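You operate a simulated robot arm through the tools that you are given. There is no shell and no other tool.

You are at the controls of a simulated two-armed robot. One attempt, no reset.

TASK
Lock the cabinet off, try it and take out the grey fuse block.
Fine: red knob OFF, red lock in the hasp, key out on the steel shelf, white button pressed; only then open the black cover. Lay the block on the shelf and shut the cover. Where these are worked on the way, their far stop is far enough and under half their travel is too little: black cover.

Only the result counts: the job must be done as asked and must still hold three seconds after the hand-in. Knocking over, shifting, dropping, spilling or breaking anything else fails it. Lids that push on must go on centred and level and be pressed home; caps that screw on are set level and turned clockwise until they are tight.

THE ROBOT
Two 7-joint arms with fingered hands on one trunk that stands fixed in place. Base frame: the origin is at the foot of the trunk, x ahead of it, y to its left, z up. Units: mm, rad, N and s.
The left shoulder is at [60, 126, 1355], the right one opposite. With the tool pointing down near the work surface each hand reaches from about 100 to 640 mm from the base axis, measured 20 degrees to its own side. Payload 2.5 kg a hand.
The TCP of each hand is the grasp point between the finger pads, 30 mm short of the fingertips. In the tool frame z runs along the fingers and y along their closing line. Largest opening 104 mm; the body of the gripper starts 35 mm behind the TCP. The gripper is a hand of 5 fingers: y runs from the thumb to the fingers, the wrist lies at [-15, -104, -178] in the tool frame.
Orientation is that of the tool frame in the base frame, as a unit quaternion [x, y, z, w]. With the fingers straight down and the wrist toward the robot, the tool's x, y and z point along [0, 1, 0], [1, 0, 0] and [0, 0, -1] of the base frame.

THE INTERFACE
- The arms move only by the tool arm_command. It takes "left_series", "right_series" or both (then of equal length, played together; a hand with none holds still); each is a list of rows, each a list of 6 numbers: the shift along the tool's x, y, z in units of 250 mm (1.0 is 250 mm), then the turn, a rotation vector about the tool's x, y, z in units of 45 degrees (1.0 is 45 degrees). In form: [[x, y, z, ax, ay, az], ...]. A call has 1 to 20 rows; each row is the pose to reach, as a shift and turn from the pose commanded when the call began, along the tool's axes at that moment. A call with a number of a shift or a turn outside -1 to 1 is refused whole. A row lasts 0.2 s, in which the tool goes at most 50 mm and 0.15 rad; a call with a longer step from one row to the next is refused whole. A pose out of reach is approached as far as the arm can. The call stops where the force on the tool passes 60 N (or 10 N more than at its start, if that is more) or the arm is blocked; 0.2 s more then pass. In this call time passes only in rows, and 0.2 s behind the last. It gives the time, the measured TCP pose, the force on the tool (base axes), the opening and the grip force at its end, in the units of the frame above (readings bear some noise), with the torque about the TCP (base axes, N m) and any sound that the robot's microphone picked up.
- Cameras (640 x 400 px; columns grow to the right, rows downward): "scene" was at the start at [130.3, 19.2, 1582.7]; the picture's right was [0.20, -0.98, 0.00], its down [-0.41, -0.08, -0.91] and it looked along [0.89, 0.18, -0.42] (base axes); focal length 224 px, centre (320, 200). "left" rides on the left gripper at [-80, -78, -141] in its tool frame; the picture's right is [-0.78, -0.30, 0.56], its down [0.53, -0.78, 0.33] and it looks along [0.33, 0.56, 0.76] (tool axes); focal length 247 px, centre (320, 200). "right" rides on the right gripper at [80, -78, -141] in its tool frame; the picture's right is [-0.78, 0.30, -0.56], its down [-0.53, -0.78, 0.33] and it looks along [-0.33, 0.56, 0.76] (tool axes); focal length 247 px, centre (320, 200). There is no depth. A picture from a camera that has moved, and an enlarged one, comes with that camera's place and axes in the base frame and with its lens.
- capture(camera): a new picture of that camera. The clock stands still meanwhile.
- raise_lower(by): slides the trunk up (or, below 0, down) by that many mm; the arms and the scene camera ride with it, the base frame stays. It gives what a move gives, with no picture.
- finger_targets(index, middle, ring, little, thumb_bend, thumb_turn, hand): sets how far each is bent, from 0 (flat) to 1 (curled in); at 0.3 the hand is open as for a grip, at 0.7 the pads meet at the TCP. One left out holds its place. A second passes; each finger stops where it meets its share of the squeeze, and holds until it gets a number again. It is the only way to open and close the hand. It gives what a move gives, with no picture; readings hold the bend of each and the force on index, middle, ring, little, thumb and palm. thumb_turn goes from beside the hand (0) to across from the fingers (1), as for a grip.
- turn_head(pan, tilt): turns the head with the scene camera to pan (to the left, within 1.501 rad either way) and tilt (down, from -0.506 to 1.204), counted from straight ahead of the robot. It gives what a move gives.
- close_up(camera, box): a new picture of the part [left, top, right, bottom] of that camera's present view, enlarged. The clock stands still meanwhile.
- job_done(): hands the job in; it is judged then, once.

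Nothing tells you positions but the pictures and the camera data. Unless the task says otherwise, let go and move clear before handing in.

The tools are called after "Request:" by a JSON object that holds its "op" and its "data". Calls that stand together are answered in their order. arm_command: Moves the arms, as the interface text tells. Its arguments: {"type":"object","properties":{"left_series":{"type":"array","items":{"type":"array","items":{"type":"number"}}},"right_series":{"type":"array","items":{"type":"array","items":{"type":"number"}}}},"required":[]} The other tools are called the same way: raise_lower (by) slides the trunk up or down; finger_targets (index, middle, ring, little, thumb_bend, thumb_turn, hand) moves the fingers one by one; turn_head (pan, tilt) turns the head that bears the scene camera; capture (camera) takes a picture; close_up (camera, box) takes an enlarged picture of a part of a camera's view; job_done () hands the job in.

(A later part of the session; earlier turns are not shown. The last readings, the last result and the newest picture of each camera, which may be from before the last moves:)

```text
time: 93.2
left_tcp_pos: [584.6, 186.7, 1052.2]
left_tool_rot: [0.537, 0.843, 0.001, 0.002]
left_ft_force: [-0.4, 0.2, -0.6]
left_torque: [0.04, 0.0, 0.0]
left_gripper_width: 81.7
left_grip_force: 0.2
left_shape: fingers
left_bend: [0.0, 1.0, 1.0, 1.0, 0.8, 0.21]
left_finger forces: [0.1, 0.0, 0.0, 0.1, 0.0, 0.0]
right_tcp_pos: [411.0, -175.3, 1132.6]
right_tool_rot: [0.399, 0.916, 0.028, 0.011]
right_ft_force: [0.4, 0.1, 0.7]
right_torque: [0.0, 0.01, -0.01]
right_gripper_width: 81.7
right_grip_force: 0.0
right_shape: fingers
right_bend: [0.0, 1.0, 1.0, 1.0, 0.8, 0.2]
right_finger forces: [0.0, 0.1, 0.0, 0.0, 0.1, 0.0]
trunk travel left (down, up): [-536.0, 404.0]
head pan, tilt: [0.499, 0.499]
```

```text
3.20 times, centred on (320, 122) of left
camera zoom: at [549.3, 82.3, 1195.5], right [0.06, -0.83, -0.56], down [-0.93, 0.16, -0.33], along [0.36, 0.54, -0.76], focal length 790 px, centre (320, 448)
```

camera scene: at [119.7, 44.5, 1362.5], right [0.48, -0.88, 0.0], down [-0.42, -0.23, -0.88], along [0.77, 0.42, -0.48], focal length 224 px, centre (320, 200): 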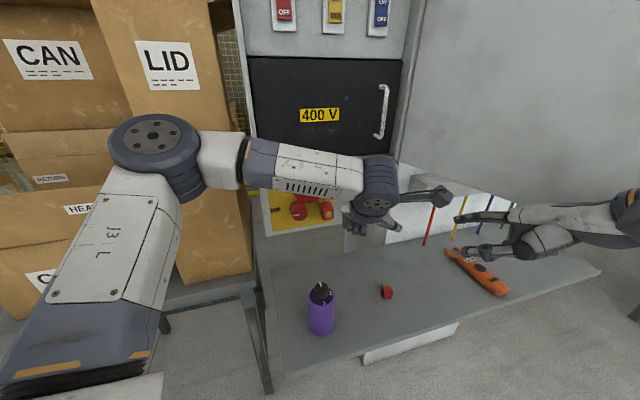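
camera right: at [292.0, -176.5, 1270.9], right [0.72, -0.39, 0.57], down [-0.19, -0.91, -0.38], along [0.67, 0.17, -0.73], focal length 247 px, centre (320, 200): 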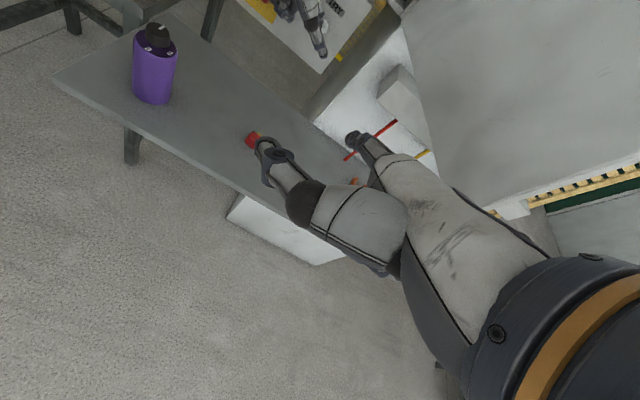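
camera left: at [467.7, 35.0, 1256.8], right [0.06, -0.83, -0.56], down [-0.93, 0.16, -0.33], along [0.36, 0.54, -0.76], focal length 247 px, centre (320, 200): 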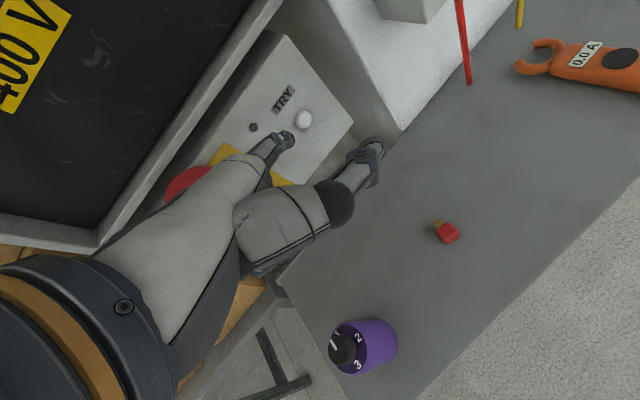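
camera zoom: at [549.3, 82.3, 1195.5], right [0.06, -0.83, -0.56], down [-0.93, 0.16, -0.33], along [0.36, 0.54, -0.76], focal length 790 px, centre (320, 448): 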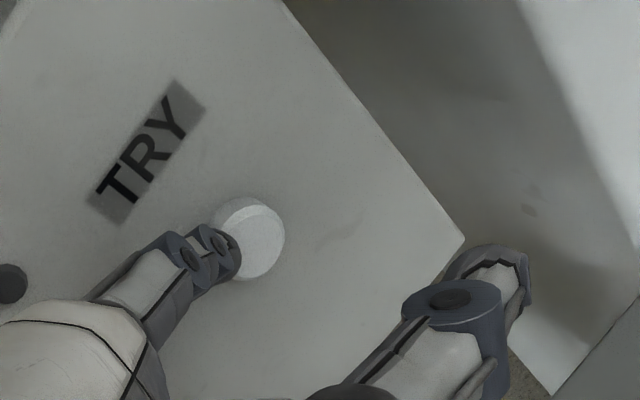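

Sideways travel is limited here, but turning the hand about 5° clockwise will swing the fingertip right. I'll do that and then press.

Request:
{"op": "arm_command", "data": {"left_series": [[-0.004, -0.012, 0, 0, 0, 0.055], [-0.004, -0.012, 0, 0, 0, 0.11]]}}

Request:
{"op": "close_up", "data": {"camera": "left", "box": [220, 60, 420, 185]}}

```text
time: 93.8
left_tcp_pos: [583.1, 183.9, 1051.9]
left_tool_rot: [0.574, 0.819, 0.0, 0.0]
left_ft_force: [0.3, -0.4, 0.2]
left_torque: [-0.01, -0.01, 0.03]
left_gripper_width: 81.9
left_grip_force: 0.0
left_shape: fingers
left_bend: [0.0, 1.0, 1.0, 1.0, 0.8, 0.21]
left_finger forces: [0.0, 0.0, 0.0, 0.1, 0.1, 0.0]
right_tcp_pos: [412.4, -176.0, 1135.1]
right_tool_rot: [0.398, 0.917, 0.028, 0.011]
right_ft_force: [0.5, -0.7, -0.4]
right_torque: [-0.01, -0.02, -0.05]
right_gripper_width: 81.5
right_grip_force: 0.1
right_shape: fingers
right_bend: [0.0, 1.0, 1.0, 1.0, 0.8, 0.2]
right_finger forces: [0.1, 0.0, 0.1, 0.1, 0.0, 0.0]
trunk travel left (down, up): [-536.0, 404.0]
head pan, tilt: [0.499, 0.499]
```

```text
3.20 times, centred on (320, 122) of left
camera zoom: at [539.0, 82.7, 1195.4], right [-0.01, -0.83, -0.56], down [-0.91, 0.24, -0.33], along [0.41, 0.5, -0.76], focal length 790 px, centre (320, 448)
```

zoom: 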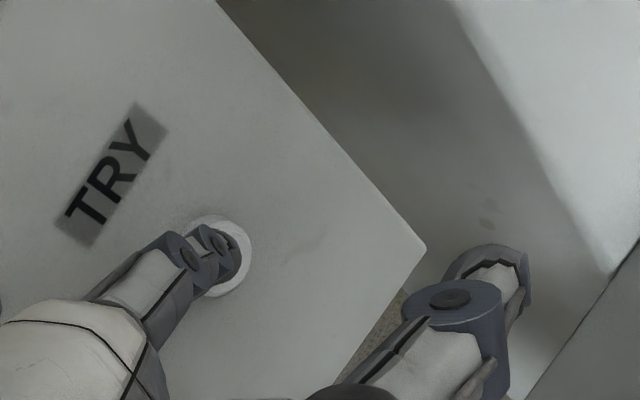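

The fingertip now covers the button. Pressing inward in small steps.

Request:
{"op": "arm_command", "data": {"left_series": [[0.0047, 0.011, 0, 0, 0, 0], [0.0095, 0.022, 0, 0, 0, 0]]}}

Request:
{"op": "arm_command", "data": {"left_series": [[0.0047, 0.011, 0, 0, 0, 0], [0.0095, 0.022, 0, 0, 0, 0]]}}

```text
time: 94.3
left_tcp_pos: [587.6, 188.9, 1052.2]
left_tool_rot: [0.573, 0.82, 0.001, 0.0]
left_ft_force: [0.1, -0.2, -0.2]
left_torque: [0.02, 0.0, 0.03]
left_gripper_width: 81.6
left_grip_force: 0.1
left_shape: fingers
left_bend: [0.0, 1.0, 1.0, 1.0, 0.8, 0.21]
left_finger forces: [0.0, 0.0, 0.0, 0.1, 0.0, 0.0]
right_tcp_pos: [411.7, -174.9, 1134.2]
right_tool_rot: [0.399, 0.917, 0.027, 0.011]
right_ft_force: [0.0, 0.3, -1.0]
right_torque: [0.03, -0.02, 0.0]
right_gripper_width: 81.6
right_grip_force: 0.1
right_shape: fingers
right_bend: [0.0, 1.0, 1.0, 1.0, 0.8, 0.2]
right_finger forces: [0.0, 0.1, 0.0, 0.0, 0.1, 0.0]
trunk travel left (down, up): [-536.0, 404.0]
head pan, tilt: [0.499, 0.499]
```

```text
time: 95.0
left_tcp_pos: [593.0, 192.8, 1053.3]
left_tool_rot: [0.573, 0.82, 0.0, 0.0]
left_ft_force: [-1.5, -1.1, 0.1]
left_torque: [0.03, -0.08, -0.05]
left_gripper_width: 81.3
left_grip_force: 0.5
left_shape: fingers
left_bend: [0.0, 1.0, 1.0, 1.0, 0.8, 0.21]
left_finger forces: [1.7, 0.0, 0.0, 0.0, 0.0, 0.0]
right_tcp_pos: [411.3, -177.0, 1134.3]
right_tool_rot: [0.398, 0.917, 0.028, 0.011]
right_ft_force: [0.7, -0.3, -0.3]
right_torque: [-0.01, -0.02, 0.02]
right_gripper_width: 81.4
right_grip_force: 0.1
right_shape: fingers
right_bend: [0.0, 1.0, 1.0, 1.0, 0.8, 0.2]
right_finger forces: [0.0, 0.1, 0.0, 0.0, 0.1, 0.1]
trunk travel left (down, up): [-536.0, 404.0]
head pan, tilt: [0.499, 0.499]
heard: click
```

A click: the button registered. I'll press 3 mm more to be sure it bottoms, then back off.

Request:
{"op": "arm_command", "data": {"left_series": [[0.0047, 0.011, 0, 0, 0, 0], [0.0063, 0.0147, 0, 0, 0, 0]]}}

Request:
{"op": "arm_command", "data": {"left_series": [[-0.0158, -0.0367, 0, 0, 0, 0], [-0.0475, -0.11, 0, 0, 0, 0], [-0.095, -0.22, 0, 0, 0, 0], [-0.095, -0.32, 0, 0, 0, 0]]}}

Request:
{"op": "capture", "data": {"camera": "scene"}}

Request:
{"op": "capture", "data": {"camera": "left"}}

```text
time: 95.5
left_tcp_pos: [594.9, 194.7, 1054.3]
left_tool_rot: [0.573, 0.82, 0.001, 0.0]
left_ft_force: [-3.8, -2.9, 2.3]
left_torque: [0.06, -0.2, -0.07]
left_gripper_width: 80.7
left_grip_force: 1.8
left_shape: fingers
left_bend: [0.0, 1.0, 1.0, 1.0, 0.8, 0.21]
left_finger forces: [4.3, 0.0, 0.0, 0.0, 0.0, 0.0]
right_tcp_pos: [411.4, -176.5, 1134.6]
right_tool_rot: [0.399, 0.916, 0.029, 0.012]
right_ft_force: [-0.5, 0.3, 1.0]
right_torque: [0.01, -0.02, 0.02]
right_gripper_width: 81.8
right_grip_force: 0.1
right_shape: fingers
right_bend: [0.0, 1.0, 1.0, 1.0, 0.8, 0.2]
right_finger forces: [0.0, 0.0, 0.0, 0.1, 0.1, 0.0]
trunk travel left (down, up): [-536.0, 404.0]
head pan, tilt: [0.499, 0.499]
```

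```text
time: 96.5
left_tcp_pos: [527.3, 146.1, 1052.8]
left_tool_rot: [0.572, 0.82, 0.0, 0.002]
left_ft_force: [-0.6, -0.8, 0.3]
left_torque: [0.02, -0.01, 0.01]
left_gripper_width: 81.5
left_grip_force: 0.0
left_shape: fingers
left_bend: [0.0, 1.0, 1.0, 1.0, 0.8, 0.21]
left_finger forces: [0.0, 0.0, 0.0, 0.0, 0.0, 0.1]
right_tcp_pos: [412.0, -177.0, 1134.1]
right_tool_rot: [0.399, 0.917, 0.027, 0.011]
right_ft_force: [-0.3, -0.3, -1.1]
right_torque: [0.0, -0.03, 0.04]
right_gripper_width: 81.6
right_grip_force: 0.0
right_shape: fingers
right_bend: [0.0, 1.0, 1.0, 1.0, 0.8, 0.2]
right_finger forces: [0.0, 0.1, 0.0, 0.1, 0.0, 0.0]
trunk travel left (down, up): [-536.0, 404.0]
head pan, tilt: [0.499, 0.499]
```

```text
taken
camera scene: at [119.6, 44.4, 1362.5], right [0.48, -0.88, 0.0], down [-0.42, -0.23, -0.88], along [0.77, 0.42, -0.48], focal length 224 px, centre (320, 200)
```

scene: 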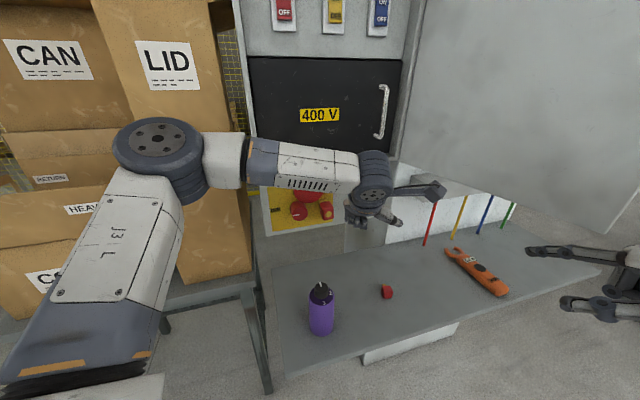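

```text
taken
camera left: at [482.8, 44.3, 1195.8], right [-0.01, -0.83, -0.56], down [-0.91, 0.23, -0.33], along [0.41, 0.5, -0.76], focal length 247 px, centre (320, 200)
```

left: 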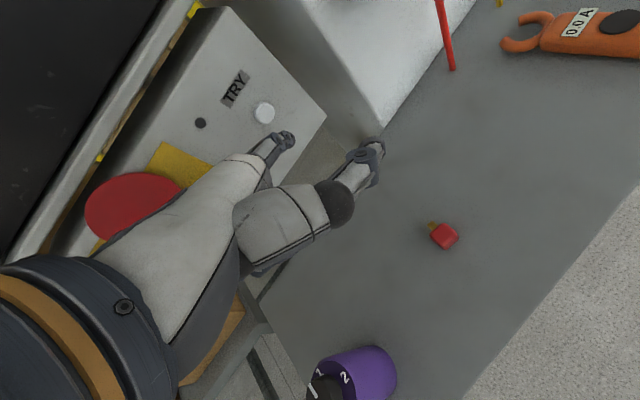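

TRY is pressed. The black cover spans roughly s=40–405, z=1167–1399 at d≈685, with its handle bar near (716, 185, 1291), so it should hinge on the left. I'll raise the trunk and turn the left hand to point in at the handle.

Request:
{"op": "raise_lower", "data": {"by": 160}}

Request:
{"op": "arm_command", "data": {"left_series": [[0, -0.04, -0.01, -0.0644, 0.0978, 0.1115], [0, -0.08, -0.02, -0.1288, 0.1957, 0.223], [0, -0.12, -0.03, -0.1932, 0.2935, 0.3346], [0, -0.16, -0.04, -0.2575, 0.3913, 0.4461], [0, -0.2, -0.05, -0.3219, 0.4892, 0.5576], [0, -0.2, -0.05, -0.3863, 0.587, 0.6691]]}}

Request:
{"op": "finger_targets", "data": {"hand": "left", "index": 0.3, "middle": 0.3, "ring": 1, "little": 1, "thumb_bend": 0.3, "thumb_turn": 1}}

Request:
{"op": "capture", "data": {"camera": "scene"}}

```text
time: 98.4
left_tcp_pos: [528.4, 146.2, 1213.2]
left_tool_rot: [0.573, 0.819, 0.0, 0.001]
left_ft_force: [0.4, -0.4, 0.4]
left_torque: [0.0, -0.03, -0.01]
left_gripper_width: 81.7
left_grip_force: 0.1
left_shape: fingers
left_bend: [0.0, 1.0, 1.0, 1.0, 0.8, 0.21]
left_finger forces: [0.1, 0.0, 0.1, 0.1, 0.1, 0.1]
right_tcp_pos: [411.7, -175.5, 1294.8]
right_tool_rot: [0.398, 0.917, 0.027, 0.012]
right_ft_force: [-0.5, 1.0, -0.9]
right_torque: [-0.01, -0.02, 0.02]
right_gripper_width: 81.6
right_grip_force: 0.1
right_shape: fingers
right_bend: [0.0, 1.0, 1.0, 1.0, 0.8, 0.2]
right_finger forces: [0.0, 0.1, 0.0, 0.0, 0.0, 0.1]
trunk travel left (down, up): [-696.0, 244.0]
head pan, tilt: [0.499, 0.499]
```

```text
time: 99.8
left_tcp_pos: [482.0, 129.4, 1226.0]
left_tool_rot: [0.742, 0.613, 0.252, -0.1]
left_ft_force: [-0.3, 0.9, -0.9]
left_torque: [0.0, 0.0, -0.01]
left_gripper_width: 81.6
left_grip_force: 0.0
left_shape: fingers
left_bend: [0.0, 1.0, 1.0, 1.0, 0.8, 0.21]
left_finger forces: [0.1, 0.1, 0.1, 0.0, 0.0, 0.1]
right_tcp_pos: [412.2, -174.6, 1294.8]
right_tool_rot: [0.398, 0.917, 0.027, 0.011]
right_ft_force: [0.2, 0.0, 0.2]
right_torque: [0.03, -0.02, 0.01]
right_gripper_width: 81.8
right_grip_force: 0.0
right_shape: fingers
right_bend: [0.0, 1.0, 1.0, 1.0, 0.8, 0.2]
right_finger forces: [0.1, 0.0, 0.0, 0.0, 0.0, 0.0]
trunk travel left (down, up): [-696.0, 244.0]
head pan, tilt: [0.499, 0.499]
```

```text
time: 100.8
left_tcp_pos: [482.9, 129.6, 1225.2]
left_tool_rot: [0.741, 0.614, 0.251, -0.1]
left_ft_force: [0.3, -0.2, -0.5]
left_torque: [0.04, 0.0, 0.02]
left_gripper_width: 103.0
left_grip_force: 0.1
left_shape: fingers
left_bend: [0.3, 0.3, 1.0, 1.0, 0.3, 0.97]
left_finger forces: [0.0, 0.1, 0.0, 0.0, 0.0, 0.0]
right_tcp_pos: [411.5, -175.0, 1295.0]
right_tool_rot: [0.399, 0.917, 0.028, 0.011]
right_ft_force: [0.0, 0.4, 0.4]
right_torque: [0.01, -0.01, 0.0]
right_gripper_width: 81.9
right_grip_force: 0.0
right_shape: fingers
right_bend: [0.0, 1.0, 1.0, 1.0, 0.8, 0.2]
right_finger forces: [0.0, 0.0, 0.1, 0.0, 0.0, 0.0]
trunk travel left (down, up): [-696.0, 244.0]
head pan, tilt: [0.499, 0.499]
```

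```text
taken
camera scene: at [119.8, 44.4, 1522.5], right [0.48, -0.88, 0.0], down [-0.42, -0.23, -0.88], along [0.77, 0.42, -0.48], focal length 224 px, centre (320, 200)
```

scene: 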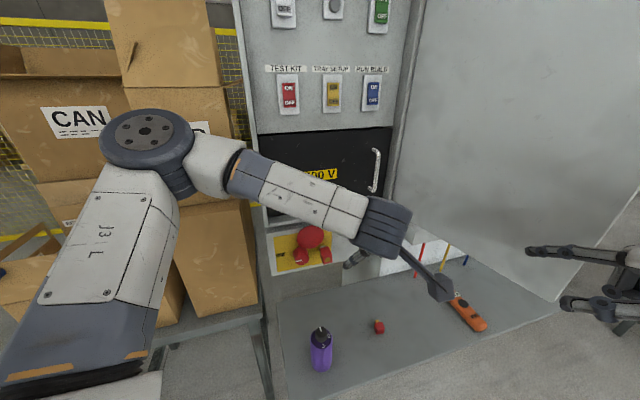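

First half done. Now the second half of the turn with a small rise toward handle height.

Request:
{"op": "arm_command", "data": {"left_series": [[0.019, 0.032, -0.034, -0.0644, 0.0978, 0.1115], [0.037, 0.064, -0.068, -0.1288, 0.1957, 0.223], [0.056, 0.096, -0.102, -0.1932, 0.2935, 0.3346], [0.075, 0.128, -0.135, -0.2575, 0.3913, 0.4461], [0.093, 0.16, -0.169, -0.3219, 0.4892, 0.5576], [0.112, 0.192, -0.203, -0.3863, 0.587, 0.6691]]}}

Request:
{"op": "capture", "data": {"camera": "scene"}}

Request:
{"op": "capture", "data": {"camera": "left"}}

Request:
{"op": "capture", "data": {"camera": "right"}}

```text
time: 102.2
left_tcp_pos: [517.6, 119.0, 1291.1]
left_tool_rot: [0.804, 0.32, 0.466, -0.185]
left_ft_force: [0.5, 0.0, -0.1]
left_torque: [-0.03, 0.01, 0.02]
left_gripper_width: 103.0
left_grip_force: 0.0
left_shape: fingers
left_bend: [0.3, 0.3, 1.0, 1.0, 0.3, 0.97]
left_finger forces: [0.0, 0.0, 0.0, 0.1, 0.0, 0.0]
right_tcp_pos: [411.0, -175.8, 1293.5]
right_tool_rot: [0.399, 0.917, 0.027, 0.011]
right_ft_force: [1.2, -0.6, 1.1]
right_torque: [-0.02, 0.01, -0.03]
right_gripper_width: 81.7
right_grip_force: 0.1
right_shape: fingers
right_bend: [0.0, 1.0, 1.0, 1.0, 0.8, 0.2]
right_finger forces: [0.0, 0.1, 0.0, 0.0, 0.0, 0.1]
trunk travel left (down, up): [-696.0, 244.0]
head pan, tilt: [0.499, 0.499]
```

```text
taken
camera scene: at [119.7, 44.4, 1522.5], right [0.48, -0.88, 0.0], down [-0.42, -0.23, -0.88], along [0.77, 0.42, -0.48], focal length 224 px, centre (320, 200)
```

scene: 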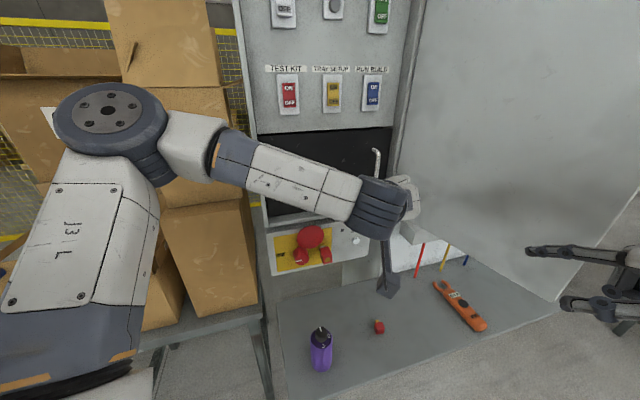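

```text
taken
camera left: at [347.3, 64.6, 1293.1], right [-0.13, 0.28, -0.95], down [-0.13, 0.95, 0.3], along [0.98, 0.16, -0.09], focal length 247 px, centre (320, 200)
```

left: 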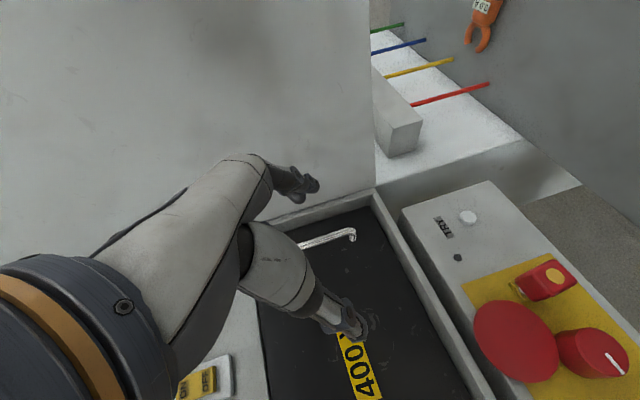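

```text
taken
camera right: at [292.2, -176.2, 1431.0], right [0.72, -0.39, 0.57], down [-0.19, -0.91, -0.38], along [0.67, 0.17, -0.73], focal length 247 px, centre (320, 200)
```

right: 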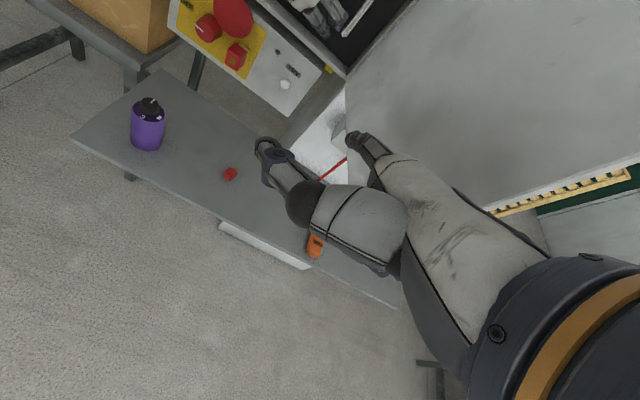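

The left hand points in at the cover and its camera sees the handle. I'll zoom in to place the handle bar accurately.

Request:
{"op": "close_up", "data": {"camera": "left", "box": [250, 170, 410, 290]}}

Request:
{"op": "close_up", "data": {"camera": "scene", "box": [340, 120, 436, 230]}}

Request:
{"op": "close_up", "data": {"camera": "right", "box": [270, 0, 420, 90]}}

```text
3.33 times, centred on (330, 230) of left
camera zoom: at [347.3, 64.6, 1293.1], right [-0.13, 0.28, -0.95], down [-0.13, 0.95, 0.3], along [0.98, 0.16, -0.09], focal length 823 px, centre (287, 100)
```

zoom: 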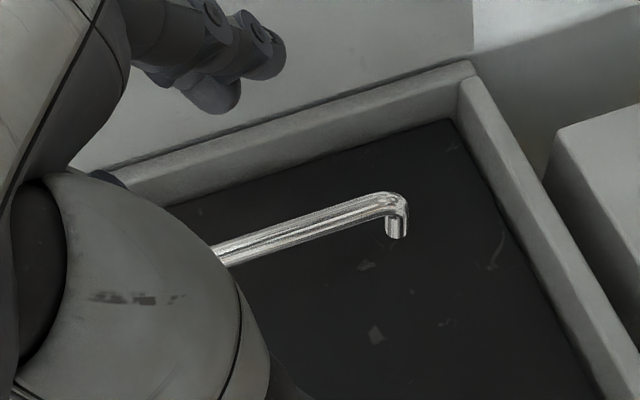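

```text
3.64 times, centred on (388, 175) of scene
camera zoom: at [119.7, 44.4, 1522.5], right [0.48, -0.88, 0.0], down [-0.42, -0.23, -0.88], along [0.77, 0.42, -0.48], focal length 814 px, centre (73, 291)
```

zoom: 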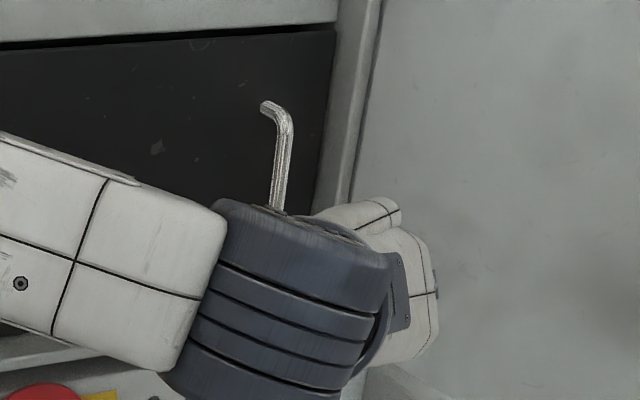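

```text
4.27 times, centred on (345, 45) of right
camera zoom: at [292.2, -176.2, 1431.0], right [0.72, -0.39, 0.57], down [-0.19, -0.91, -0.38], along [0.67, 0.17, -0.73], focal length 1054 px, centre (213, 861)
```

zoom: 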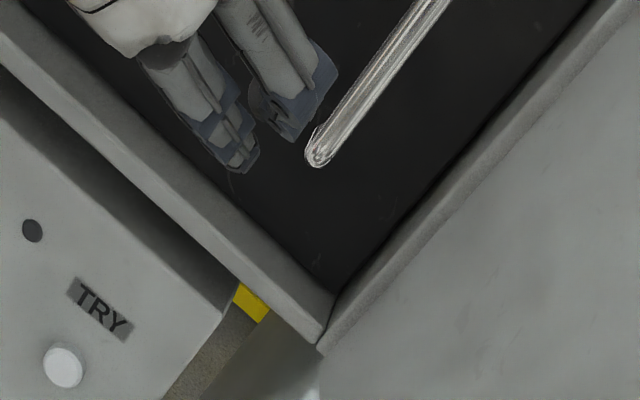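

Handle bar is fixed at s≈356, d≈649, z 1222–1344. I'll line the open hand up in front of it first.

Request:
{"op": "arm_command", "data": {"left_series": [[0.05, 0.088, 0.088, 0, 0, 0], [0.1, 0.176, 0.176, 0, 0, 0], [0.151, 0.265, 0.263, 0, 0, 0], [0.201, 0.353, 0.351, 0, 0, 0]]}}

Request:
{"op": "close_up", "data": {"camera": "left", "box": [200, 130, 440, 310]}}

Request:
{"op": "close_up", "data": {"camera": "right", "box": [270, 0, 420, 90]}}

Request:
{"op": "capture", "data": {"camera": "scene"}}

```text
time: 103.2
left_tcp_pos: [630.2, 148.7, 1289.4]
left_tool_rot: [0.805, 0.32, 0.464, -0.184]
left_ft_force: [0.0, -0.6, 1.2]
left_torque: [0.03, -0.01, 0.03]
left_gripper_width: 103.0
left_grip_force: 0.0
left_shape: fingers
left_bend: [0.3, 0.3, 1.0, 1.0, 0.3, 0.97]
left_finger forces: [0.1, 0.0, 0.0, 0.1, 0.0, 0.0]
left hand out of reach, approached as far as the arm can: row 3, 4
right_tcp_pos: [411.8, -176.3, 1294.0]
right_tool_rot: [0.399, 0.917, 0.027, 0.012]
right_ft_force: [-0.5, 0.5, 0.4]
right_torque: [-0.02, -0.02, -0.01]
right_gripper_width: 81.8
right_grip_force: 0.1
right_shape: fingers
right_bend: [0.0, 1.0, 1.0, 1.0, 0.8, 0.2]
right_finger forces: [0.1, 0.0, 0.0, 0.0, 0.1, 0.0]
trunk travel left (down, up): [-696.0, 244.0]
head pan, tilt: [0.499, 0.499]
```

```text
2.22 times, centred on (320, 220) of left
camera zoom: at [460.5, 93.1, 1292.3], right [-0.13, 0.28, -0.95], down [-0.13, 0.95, 0.3], along [0.98, 0.16, -0.09], focal length 549 px, centre (320, 156)
```

zoom: 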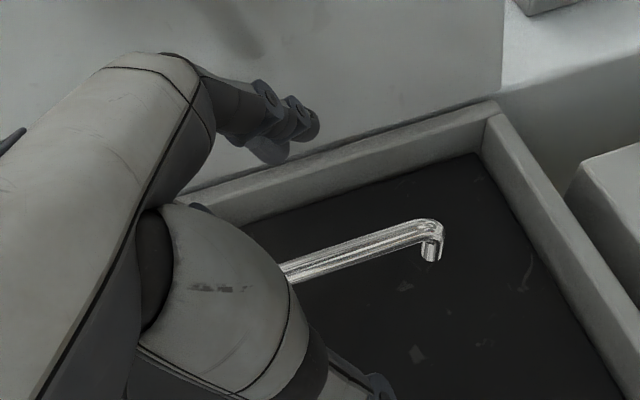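

```text
4.27 times, centred on (345, 45) of right
camera zoom: at [292.5, -176.1, 1431.0], right [0.72, -0.39, 0.57], down [-0.19, -0.91, -0.38], along [0.67, 0.17, -0.73], focal length 1054 px, centre (213, 861)
```

zoom: 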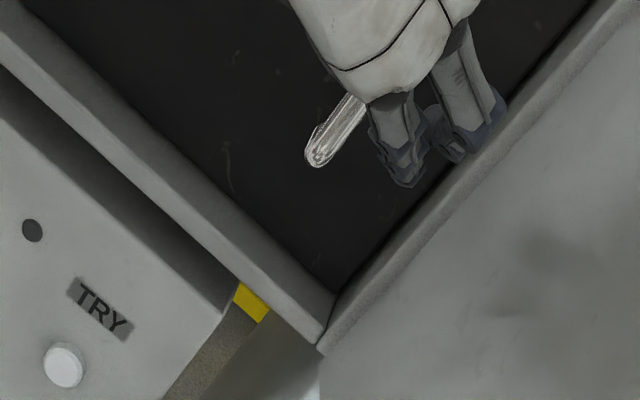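

```text
taken
camera scene: at [120.0, 44.6, 1522.4], right [0.48, -0.88, 0.0], down [-0.42, -0.23, -0.88], along [0.77, 0.42, -0.48], focal length 224 px, centre (320, 200)
```

scene: 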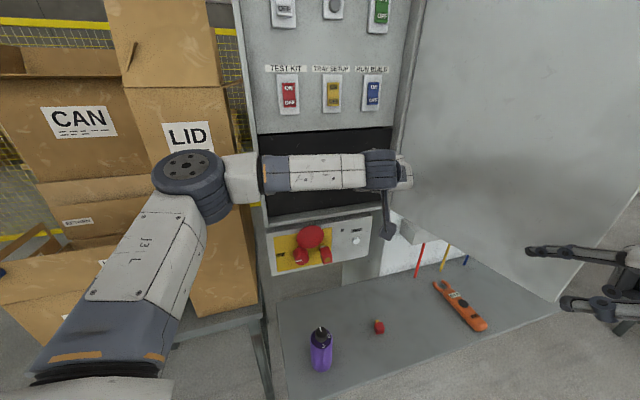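

Reach to the right is limited by the wrist, so I'll turn the hand 15° clockwise, keeping the bar on the line between thumb and fingers.

Request:
{"op": "arm_command", "data": {"left_series": [[0.005, 0.015, 0.006, -0.0964, 0, 0.0553], [0.01, 0.03, 0.013, -0.1929, 0, 0.1106], [0.015, 0.044, 0.019, -0.2893, 0, 0.1659]]}}

Request:
{"op": "close_up", "data": {"camera": "left", "box": [200, 130, 440, 310]}}

Request:
{"op": "close_up", "data": {"camera": "right", "box": [270, 0, 420, 90]}}

```text
time: 104.0
left_tcp_pos: [642.0, 143.6, 1291.0]
left_tool_rot: [0.84, 0.212, 0.485, -0.122]
left_ft_force: [-0.4, -0.1, -0.4]
left_torque: [0.01, 0.01, -0.02]
left_gripper_width: 102.9
left_grip_force: 0.0
left_shape: fingers
left_bend: [0.3, 0.3, 1.0, 1.0, 0.3, 0.97]
left_finger forces: [0.0, 0.0, 0.0, 0.0, 0.1, 0.0]
right_tcp_pos: [412.4, -175.6, 1294.6]
right_tool_rot: [0.398, 0.917, 0.027, 0.011]
right_ft_force: [-0.3, 0.0, 0.1]
right_torque: [0.01, 0.04, -0.02]
right_gripper_width: 81.5
right_grip_force: 0.0
right_shape: fingers
right_bend: [0.0, 1.0, 1.0, 1.0, 0.8, 0.2]
right_finger forces: [0.0, 0.0, 0.0, 0.0, 0.0, 0.0]
trunk travel left (down, up): [-696.0, 244.0]
head pan, tilt: [0.499, 0.499]
```

```text
2.22 times, centred on (320, 220) of left
camera zoom: at [463.8, 135.3, 1293.8], right [-0.06, 0.3, -0.95], down [0.12, 0.95, 0.3], along [0.99, -0.1, -0.09], focal length 549 px, centre (320, 156)
```

zoom: 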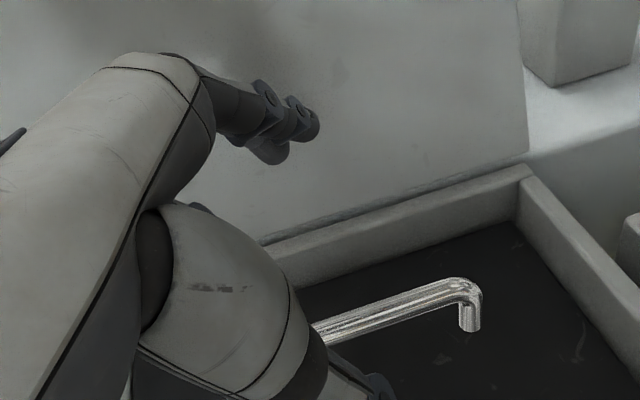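

```text
4.27 times, centred on (345, 45) of right
camera zoom: at [292.2, -176.1, 1431.0], right [0.72, -0.39, 0.57], down [-0.19, -0.91, -0.38], along [0.67, 0.17, -0.73], focal length 1054 px, centre (213, 861)
```

zoom: 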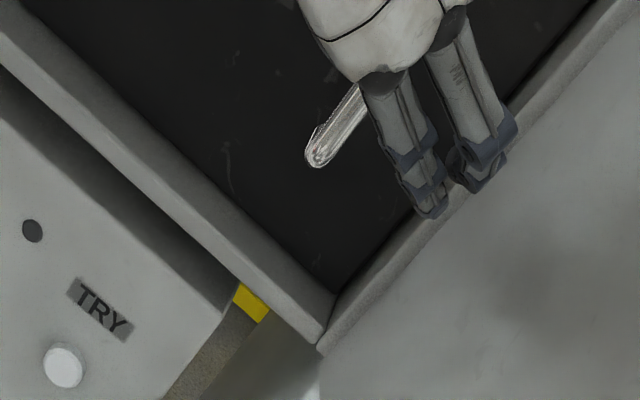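

Bar is lined up. I'll narrow the opening so the fingers clear the right frame post, then move in most of the way.

Request:
{"op": "finger_targets", "data": {"hand": "left", "index": 0.45, "middle": 0.45, "thumb_bend": 0.45}}

Request:
{"op": "arm_command", "data": {"left_series": [[0.03, 0, 0.052, 0, 0, 0], [0.06, 0, 0.104, 0, 0, 0], [0.09, 0, 0.156, 0, 0, 0]]}}

Request:
{"op": "close_up", "data": {"camera": "left", "box": [200, 130, 440, 310]}}

Request:
{"op": "close_up", "data": {"camera": "right", "box": [270, 0, 420, 90]}}

Request:
{"op": "close_up", "data": {"camera": "scene", "box": [330, 110, 440, 210]}}

```text
time: 105.0
left_tcp_pos: [643.9, 143.7, 1291.4]
left_tool_rot: [0.84, 0.212, 0.484, -0.123]
left_ft_force: [0.4, 0.6, -0.5]
left_torque: [-0.04, 0.02, 0.03]
left_gripper_width: 65.4
left_grip_force: 0.1
left_shape: fingers
left_bend: [0.45, 0.45, 1.0, 1.0, 0.45, 0.99]
left_finger forces: [0.0, 0.0, 0.1, 0.0, 0.0, 0.0]
right_tcp_pos: [411.7, -173.3, 1293.9]
right_tool_rot: [0.399, 0.917, 0.028, 0.011]
right_ft_force: [-0.4, -0.1, -0.6]
right_torque: [-0.04, 0.01, 0.01]
right_gripper_width: 81.6
right_grip_force: 0.1
right_shape: fingers
right_bend: [0.0, 1.0, 1.0, 1.0, 0.8, 0.2]
right_finger forces: [0.1, 0.0, 0.0, 0.1, 0.0, 0.0]
trunk travel left (down, up): [-696.0, 244.0]
head pan, tilt: [0.499, 0.499]
```

```text
time: 105.8
left_tcp_pos: [683.5, 165.2, 1290.9]
left_tool_rot: [0.84, 0.212, 0.484, -0.122]
left_ft_force: [0.3, -0.2, 0.1]
left_torque: [0.01, 0.0, 0.01]
left_gripper_width: 65.4
left_grip_force: 0.1
left_shape: fingers
left_bend: [0.45, 0.45, 1.0, 1.0, 0.45, 0.99]
left_finger forces: [0.0, 0.0, 0.1, 0.1, 0.0, 0.1]
right_tcp_pos: [412.1, -176.5, 1294.5]
right_tool_rot: [0.399, 0.917, 0.028, 0.011]
right_ft_force: [0.4, -0.7, -0.7]
right_torque: [0.03, -0.01, 0.03]
right_gripper_width: 81.8
right_grip_force: 0.1
right_shape: fingers
right_bend: [0.0, 1.0, 1.0, 1.0, 0.8, 0.2]
right_finger forces: [0.1, 0.1, 0.0, 0.0, 0.0, 0.1]
trunk travel left (down, up): [-696.0, 244.0]
head pan, tilt: [0.499, 0.499]
```

```text
2.22 times, centred on (320, 220) of left
camera zoom: at [504.2, 156.7, 1293.8], right [-0.06, 0.31, -0.95], down [0.12, 0.95, 0.3], along [0.99, -0.1, -0.09], focal length 549 px, centre (320, 156)
```

zoom: 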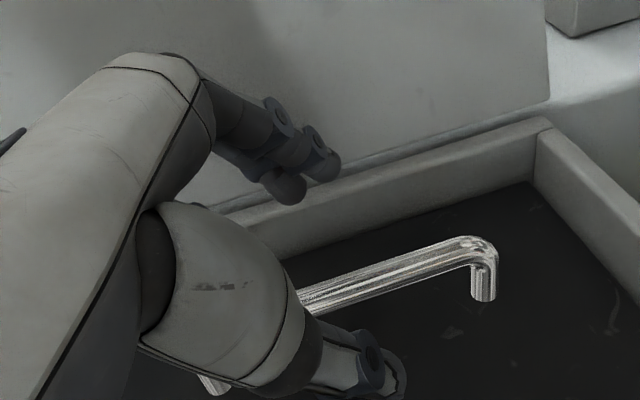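

```text
4.27 times, centred on (345, 45) of right
camera zoom: at [292.6, -176.1, 1430.9], right [0.72, -0.39, 0.57], down [-0.19, -0.91, -0.38], along [0.67, 0.17, -0.73], focal length 1054 px, centre (213, 861)
```

zoom: 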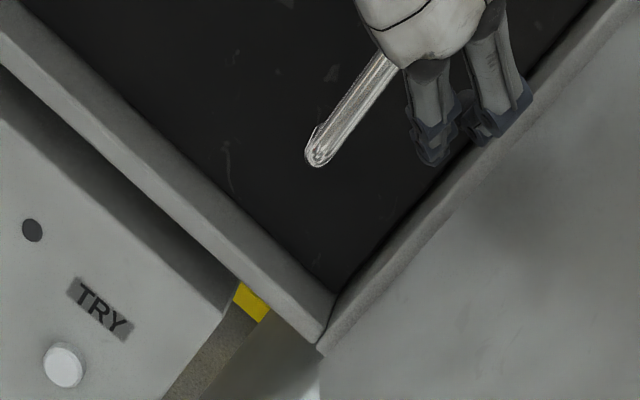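

```text
4.00 times, centred on (385, 160) of scene
camera zoom: at [120.2, 44.6, 1522.4], right [0.48, -0.88, 0.0], down [-0.42, -0.23, -0.88], along [0.77, 0.42, -0.48], focal length 896 px, centre (60, 360)
```

zoom: 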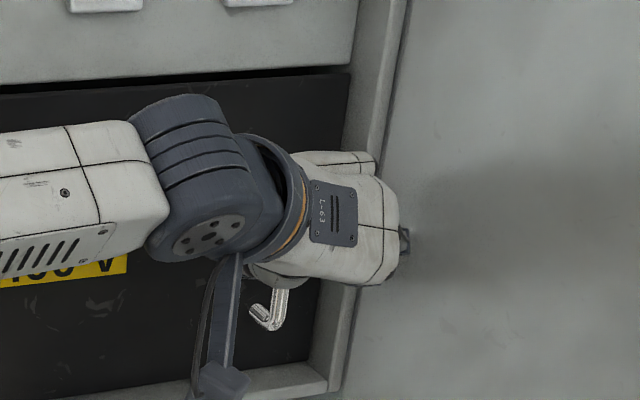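

The bar sits between thumb and fingers with the tips just short of it. I'll go in the last 24 mm and close gently.

Request:
{"op": "arm_command", "data": {"left_series": [[0.016, 0, 0.0277, 0, 0, 0], [0.032, 0, 0.0555, 0, 0, 0], [0.048, 0, 0.0832, 0, 0, 0]]}}

Request:
{"op": "finger_targets", "data": {"hand": "left", "index": 0.85, "middle": 0.85, "thumb_bend": 0.75}}

Request:
{"op": "close_up", "data": {"camera": "left", "box": [200, 130, 440, 310]}}

Request:
{"op": "close_up", "data": {"camera": "right", "box": [270, 0, 420, 90]}}

```text
time: 106.6
left_tcp_pos: [690.6, 178.6, 1291.5]
left_tool_rot: [0.839, 0.213, 0.486, -0.122]
left_ft_force: [-0.2, -1.0, -0.3]
left_torque: [0.02, 0.01, 0.0]
left_gripper_width: 65.5
left_grip_force: 0.0
left_shape: fingers
left_bend: [0.45, 0.45, 1.0, 1.0, 0.45, 0.99]
left_finger forces: [0.1, 0.0, 0.1, 0.1, 0.1, 0.1]
left hand out of reach, approached as far as the arm can: row 1, 2, 3
right_tcp_pos: [411.9, -175.4, 1294.5]
right_tool_rot: [0.399, 0.917, 0.027, 0.011]
right_ft_force: [-0.6, 0.5, -0.1]
right_torque: [0.01, -0.02, 0.01]
right_gripper_width: 81.4
right_grip_force: 0.1
right_shape: fingers
right_bend: [0.0, 1.0, 1.0, 1.0, 0.8, 0.2]
right_finger forces: [0.0, 0.0, 0.0, 0.0, 0.0, 0.0]
trunk travel left (down, up): [-696.0, 244.0]
head pan, tilt: [0.499, 0.499]
```

```text
time: 107.6
left_tcp_pos: [692.3, 177.4, 1292.0]
left_tool_rot: [0.839, 0.211, 0.486, -0.121]
left_ft_force: [4.4, -7.4, -0.3]
left_torque: [-0.03, 0.01, -0.31]
left_gripper_width: 0.0
left_grip_force: 4.3
left_shape: fingers
left_bend: [0.75, 0.65, 1.0, 1.0, 0.72, 1.0]
left_finger forces: [0.1, 8.9, 0.0, 0.0, 0.0, 0.0]
right_tcp_pos: [411.8, -178.4, 1293.6]
right_tool_rot: [0.399, 0.917, 0.027, 0.012]
right_ft_force: [-0.7, -0.4, 0.2]
right_torque: [0.01, 0.01, 0.0]
right_gripper_width: 81.8
right_grip_force: 0.0
right_shape: fingers
right_bend: [0.0, 1.0, 1.0, 1.0, 0.8, 0.2]
right_finger forces: [0.0, 0.1, 0.0, 0.0, 0.0, 0.0]
trunk travel left (down, up): [-696.0, 244.0]
head pan, tilt: [0.499, 0.499]
```

```text
2.22 times, centred on (320, 220) of left
camera zoom: at [512.8, 168.7, 1293.8], right [-0.06, 0.3, -0.95], down [0.12, 0.95, 0.3], along [0.99, -0.1, -0.09], focal length 549 px, centre (320, 156)
```

zoom: 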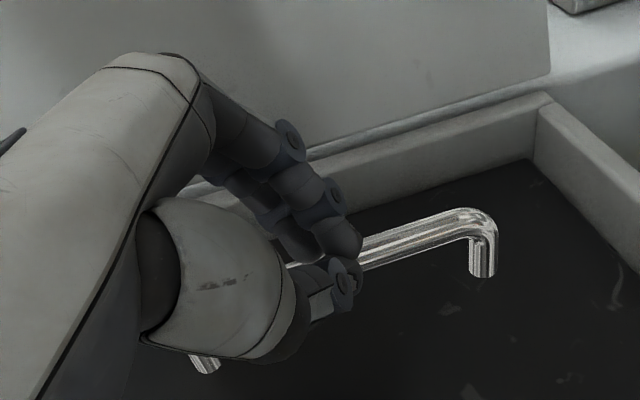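

```text
4.27 times, centred on (345, 45) of right
camera zoom: at [293.0, -177.6, 1430.6], right [0.72, -0.39, 0.57], down [-0.19, -0.91, -0.38], along [0.67, 0.17, -0.73], focal length 1054 px, centre (213, 861)
```

zoom: 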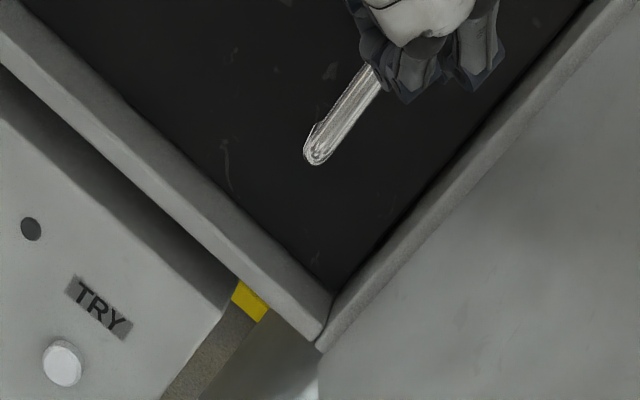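

The fingers closed just short of the bar, and the arm is near full stretch. I'll open, back off, raise the trunk a little and pitch the hand flatter, which brings the wrist closer.

Request:
{"op": "finger_targets", "data": {"hand": "left", "index": 0.4, "middle": 0.4, "thumb_bend": 0.4}}

Request:
{"op": "arm_command", "data": {"left_series": [[-0.035, 0, -0.0607, 0, 0, 0], [-0.07, 0, -0.1213, 0, 0, 0]]}}

Request:
{"op": "raise_lower", "data": {"by": 40}}

```text
time: 108.6
left_tcp_pos: [691.4, 179.3, 1291.8]
left_tool_rot: [0.84, 0.213, 0.484, -0.122]
left_ft_force: [-0.5, -0.2, -0.8]
left_torque: [-0.01, 0.0, 0.0]
left_gripper_width: 77.5
left_grip_force: 0.0
left_shape: fingers
left_bend: [0.4, 0.4, 1.0, 1.0, 0.4, 0.99]
left_finger forces: [0.0, 0.0, 0.0, 0.1, 0.0, 0.0]
right_tcp_pos: [412.3, -176.5, 1294.3]
right_tool_rot: [0.399, 0.917, 0.028, 0.01]
right_ft_force: [0.2, 1.0, 0.2]
right_torque: [-0.01, 0.01, -0.03]
right_gripper_width: 81.6
right_grip_force: 0.0
right_shape: fingers
right_bend: [0.0, 1.0, 1.0, 1.0, 0.8, 0.2]
right_finger forces: [0.1, 0.0, 0.0, 0.1, 0.0, 0.0]
trunk travel left (down, up): [-696.0, 244.0]
head pan, tilt: [0.499, 0.499]
```

```text
time: 109.2
left_tcp_pos: [660.6, 163.2, 1291.6]
left_tool_rot: [0.839, 0.213, 0.485, -0.122]
left_ft_force: [-0.3, 0.0, -0.3]
left_torque: [-0.01, 0.01, 0.02]
left_gripper_width: 77.4
left_grip_force: 0.0
left_shape: fingers
left_bend: [0.4, 0.4, 1.0, 1.0, 0.4, 0.99]
left_finger forces: [0.0, 0.0, 0.0, 0.0, 0.0, 0.0]
right_tcp_pos: [411.6, -176.4, 1294.4]
right_tool_rot: [0.399, 0.916, 0.028, 0.011]
right_ft_force: [0.4, -0.6, 0.0]
right_torque: [0.0, 0.02, 0.01]
right_gripper_width: 81.8
right_grip_force: 0.1
right_shape: fingers
right_bend: [0.0, 1.0, 1.0, 1.0, 0.8, 0.2]
right_finger forces: [0.0, 0.0, 0.1, 0.0, 0.0, 0.0]
trunk travel left (down, up): [-696.0, 244.0]
head pan, tilt: [0.499, 0.499]
```

```text
time: 110.0
left_tcp_pos: [661.2, 162.4, 1331.5]
left_tool_rot: [0.839, 0.213, 0.485, -0.121]
left_ft_force: [0.0, 0.6, 0.3]
left_torque: [0.04, -0.01, 0.02]
left_gripper_width: 77.3
left_grip_force: 0.2
left_shape: fingers
left_bend: [0.4, 0.4, 1.0, 1.0, 0.4, 0.99]
left_finger forces: [0.1, 0.0, 0.0, 0.0, 0.0, 0.1]
right_tcp_pos: [412.2, -176.0, 1333.9]
right_tool_rot: [0.398, 0.917, 0.028, 0.011]
right_ft_force: [-0.2, 0.4, 0.1]
right_torque: [-0.01, -0.02, -0.02]
right_gripper_width: 81.6
right_grip_force: 0.1
right_shape: fingers
right_bend: [0.0, 1.0, 1.0, 1.0, 0.8, 0.2]
right_finger forces: [0.0, 0.1, 0.1, 0.0, 0.0, 0.0]
trunk travel left (down, up): [-736.0, 204.0]
head pan, tilt: [0.499, 0.499]
```

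Now lower to handle height while pitching the hand 16° flatter.

Request:
{"op": "arm_command", "data": {"left_series": [[-0.052, 0.008, 0.03, 0, 0.1185, 0], [-0.104, 0.016, 0.06, 0, 0.237, 0], [-0.156, 0.024, 0.09, 0, 0.3556, 0]]}}

Request:
{"op": "close_up", "data": {"camera": "left", "box": [200, 130, 440, 310]}}

```text
time: 110.8
left_tcp_pos: [663.9, 157.4, 1284.2]
left_tool_rot: [0.764, 0.194, 0.597, -0.15]
left_ft_force: [0.4, 0.0, 0.0]
left_torque: [0.02, 0.0, 0.01]
left_gripper_width: 77.4
left_grip_force: 0.0
left_shape: fingers
left_bend: [0.4, 0.4, 1.0, 1.0, 0.4, 0.99]
left_finger forces: [0.0, 0.0, 0.0, 0.0, 0.0, 0.0]
right_tcp_pos: [412.9, -176.9, 1334.6]
right_tool_rot: [0.399, 0.917, 0.028, 0.011]
right_ft_force: [0.3, -0.5, 0.4]
right_torque: [0.01, 0.03, -0.02]
right_gripper_width: 81.6
right_grip_force: 0.0
right_shape: fingers
right_bend: [0.0, 1.0, 1.0, 1.0, 0.8, 0.2]
right_finger forces: [0.0, 0.1, 0.1, 0.1, 0.1, 0.1]
trunk travel left (down, up): [-736.0, 204.0]
head pan, tilt: [0.499, 0.499]
```

```text
2.22 times, centred on (320, 220) of left
camera zoom: at [489.9, 151.4, 1242.9], right [0.17, 0.43, -0.89], down [0.03, 0.9, 0.44], along [0.99, -0.1, 0.14], focal length 549 px, centre (320, 156)
```

zoom: 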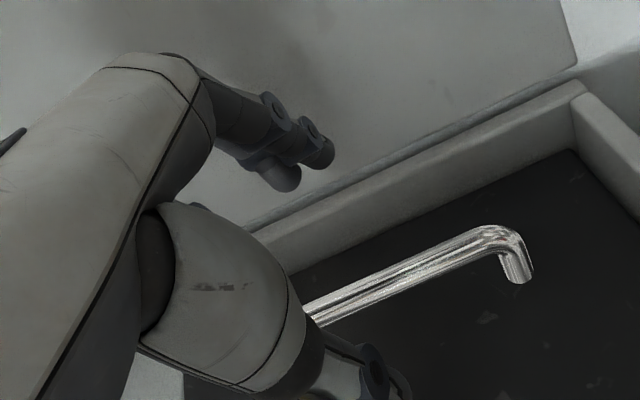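

That pose was reached. Moving in 45 mm to bring the bar deep between the fingers.

Request:
{"op": "arm_command", "data": {"left_series": [[0.0145, 0.001, 0.058, 0, 0, 0], [0.029, 0.001, 0.116, 0, 0, 0], [0.0436, 0.002, 0.174, 0, 0, 0]]}}

Request:
{"op": "close_up", "data": {"camera": "left", "box": [200, 130, 440, 310]}}

Request:
{"op": "close_up", "data": {"camera": "right", "box": [270, 0, 420, 90]}}

```text
time: 111.6
left_tcp_pos: [694.3, 184.9, 1288.6]
left_tool_rot: [0.764, 0.193, 0.597, -0.15]
left_ft_force: [-0.5, -0.4, -1.1]
left_torque: [-0.01, -0.01, 0.02]
left_gripper_width: 77.5
left_grip_force: 0.0
left_shape: fingers
left_bend: [0.4, 0.4, 1.0, 1.0, 0.4, 0.99]
left_finger forces: [0.0, 0.0, 0.0, 0.1, 0.0, 0.0]
left hand out of reach, approached as far as the arm can: row 2, 3
right_tcp_pos: [411.4, -176.5, 1334.1]
right_tool_rot: [0.399, 0.917, 0.027, 0.011]
right_ft_force: [0.6, -0.1, 0.2]
right_torque: [0.01, -0.03, -0.02]
right_gripper_width: 81.7
right_grip_force: 0.1
right_shape: fingers
right_bend: [0.0, 1.0, 1.0, 1.0, 0.8, 0.2]
right_finger forces: [0.1, 0.0, 0.1, 0.0, 0.0, 0.0]
trunk travel left (down, up): [-736.0, 204.0]
head pan, tilt: [0.499, 0.499]
```

```text
2.22 times, centred on (320, 220) of left
camera zoom: at [520.5, 178.1, 1247.0], right [0.17, 0.43, -0.89], down [0.03, 0.9, 0.44], along [0.98, -0.1, 0.14], focal length 549 px, centre (320, 156)
```

zoom: 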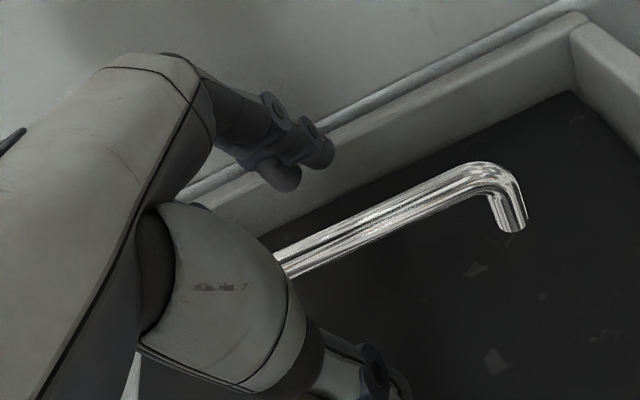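

```text
4.27 times, centred on (345, 45) of right
camera zoom: at [292.4, -176.1, 1471.0], right [0.72, -0.39, 0.57], down [-0.19, -0.91, -0.38], along [0.67, 0.17, -0.73], focal length 1054 px, centre (213, 861)
```

zoom: 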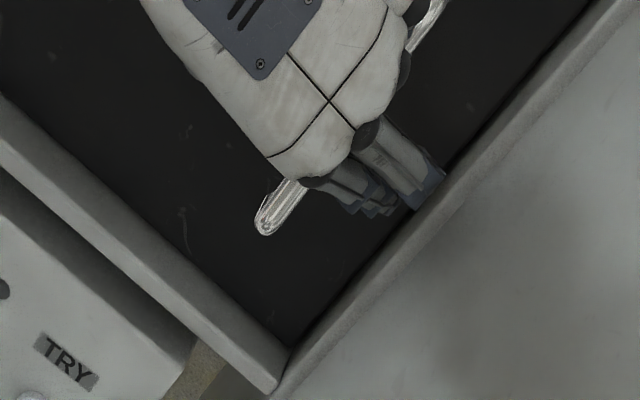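

The bar is now about 19 mm deep in the grasp, slightly toward the fingers. I'll try closing on it.

Request:
{"op": "finger_targets", "data": {"hand": "left", "index": 0.85, "middle": 0.85, "thumb_bend": 0.8}}

Request:
{"op": "close_up", "data": {"camera": "left", "box": [200, 130, 440, 310]}}

Request:
{"op": "close_up", "data": {"camera": "right", "box": [300, 0, 420, 80]}}

```text
time: 112.6
left_tcp_pos: [693.4, 179.6, 1289.8]
left_tool_rot: [0.764, 0.191, 0.597, -0.15]
left_ft_force: [1.2, -13.6, -0.1]
left_torque: [-0.05, 0.05, -0.38]
left_gripper_width: 0.0
left_grip_force: 4.3
left_shape: fingers
left_bend: [0.72, 0.64, 1.0, 1.0, 0.76, 1.0]
left_finger forces: [0.1, 8.2, 0.0, 0.0, 0.0, 0.1]
right_tcp_pos: [412.0, -177.1, 1333.9]
right_tool_rot: [0.399, 0.917, 0.029, 0.01]
right_ft_force: [-0.7, -0.2, 0.2]
right_torque: [0.0, 0.0, 0.01]
right_gripper_width: 81.8
right_grip_force: 0.0
right_shape: fingers
right_bend: [0.0, 1.0, 1.0, 1.0, 0.8, 0.2]
right_finger forces: [0.0, 0.1, 0.1, 0.0, 0.0, 0.0]
trunk travel left (down, up): [-736.0, 204.0]
head pan, tilt: [0.499, 0.499]
```

```text
2.22 times, centred on (320, 220) of left
camera zoom: at [520.1, 174.7, 1247.5], right [0.17, 0.43, -0.89], down [0.03, 0.9, 0.44], along [0.98, -0.11, 0.14], focal length 549 px, centre (320, 156)
```

zoom: 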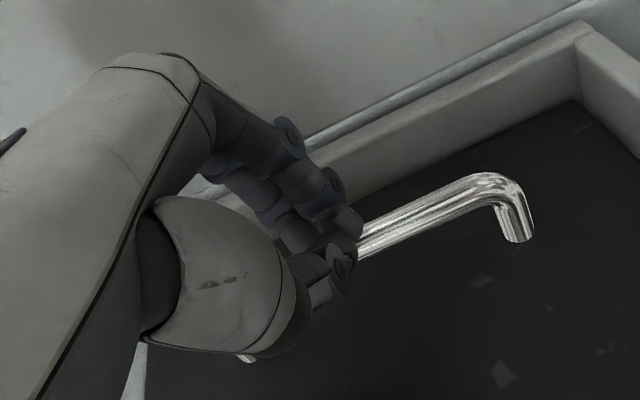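

```text
5.00 times, centred on (360, 40) of right
camera zoom: at [292.5, -178.6, 1470.6], right [0.72, -0.39, 0.57], down [-0.19, -0.91, -0.38], along [0.67, 0.17, -0.73], focal length 1235 px, centre (120, 1000)
```

zoom: 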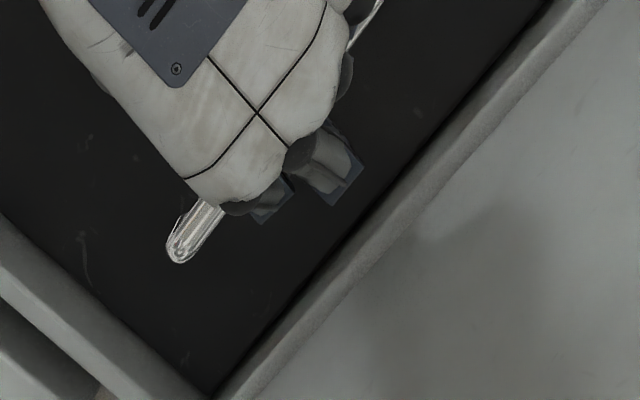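

Only the middle finger is bearing on the bar. I'll try a gentle pull to see if it hooks.

Request:
{"op": "arm_command", "data": {"left_series": [[-0.0087, 0, -0.035, 0, 0, 0], [-0.0174, 0, -0.07, 0, 0, 0]]}}

Request:
{"op": "close_up", "data": {"camera": "left", "box": [200, 130, 440, 310]}}

```text
time: 113.2
left_tcp_pos: [679.2, 179.2, 1289.3]
left_tool_rot: [0.763, 0.195, 0.597, -0.153]
left_ft_force: [-0.3, -0.1, -0.1]
left_torque: [0.0, -0.01, 0.01]
left_gripper_width: 0.2
left_grip_force: 0.0
left_shape: fingers
left_bend: [0.73, 0.71, 1.0, 1.0, 0.76, 1.0]
left_finger forces: [0.0, 0.0, 0.0, 0.0, 0.0, 0.0]
right_tcp_pos: [411.2, -175.1, 1333.6]
right_tool_rot: [0.398, 0.917, 0.027, 0.012]
right_ft_force: [-1.1, -0.6, -0.1]
right_torque: [-0.02, 0.03, 0.0]
right_gripper_width: 81.3
right_grip_force: 0.4
right_shape: fingers
right_bend: [0.0, 1.0, 1.0, 1.0, 0.8, 0.2]
right_finger forces: [0.1, 0.1, 0.0, 0.1, 0.0, 0.0]
trunk travel left (down, up): [-736.0, 204.0]
head pan, tilt: [0.499, 0.499]
```

```text
2.22 times, centred on (320, 220) of left
camera zoom: at [504.3, 171.1, 1246.6], right [0.17, 0.43, -0.89], down [0.02, 0.9, 0.44], along [0.99, -0.09, 0.14], focal length 549 px, centre (320, 156)
```

zoom: 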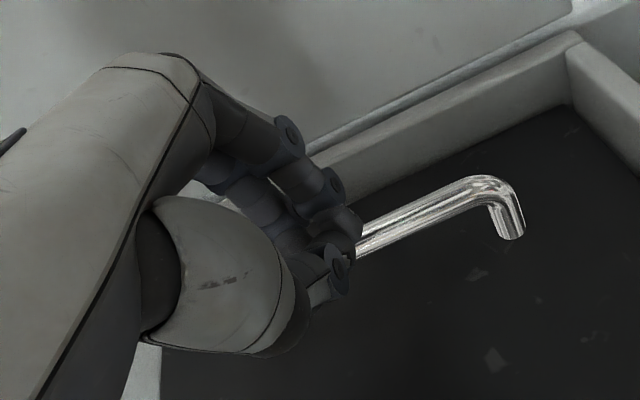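

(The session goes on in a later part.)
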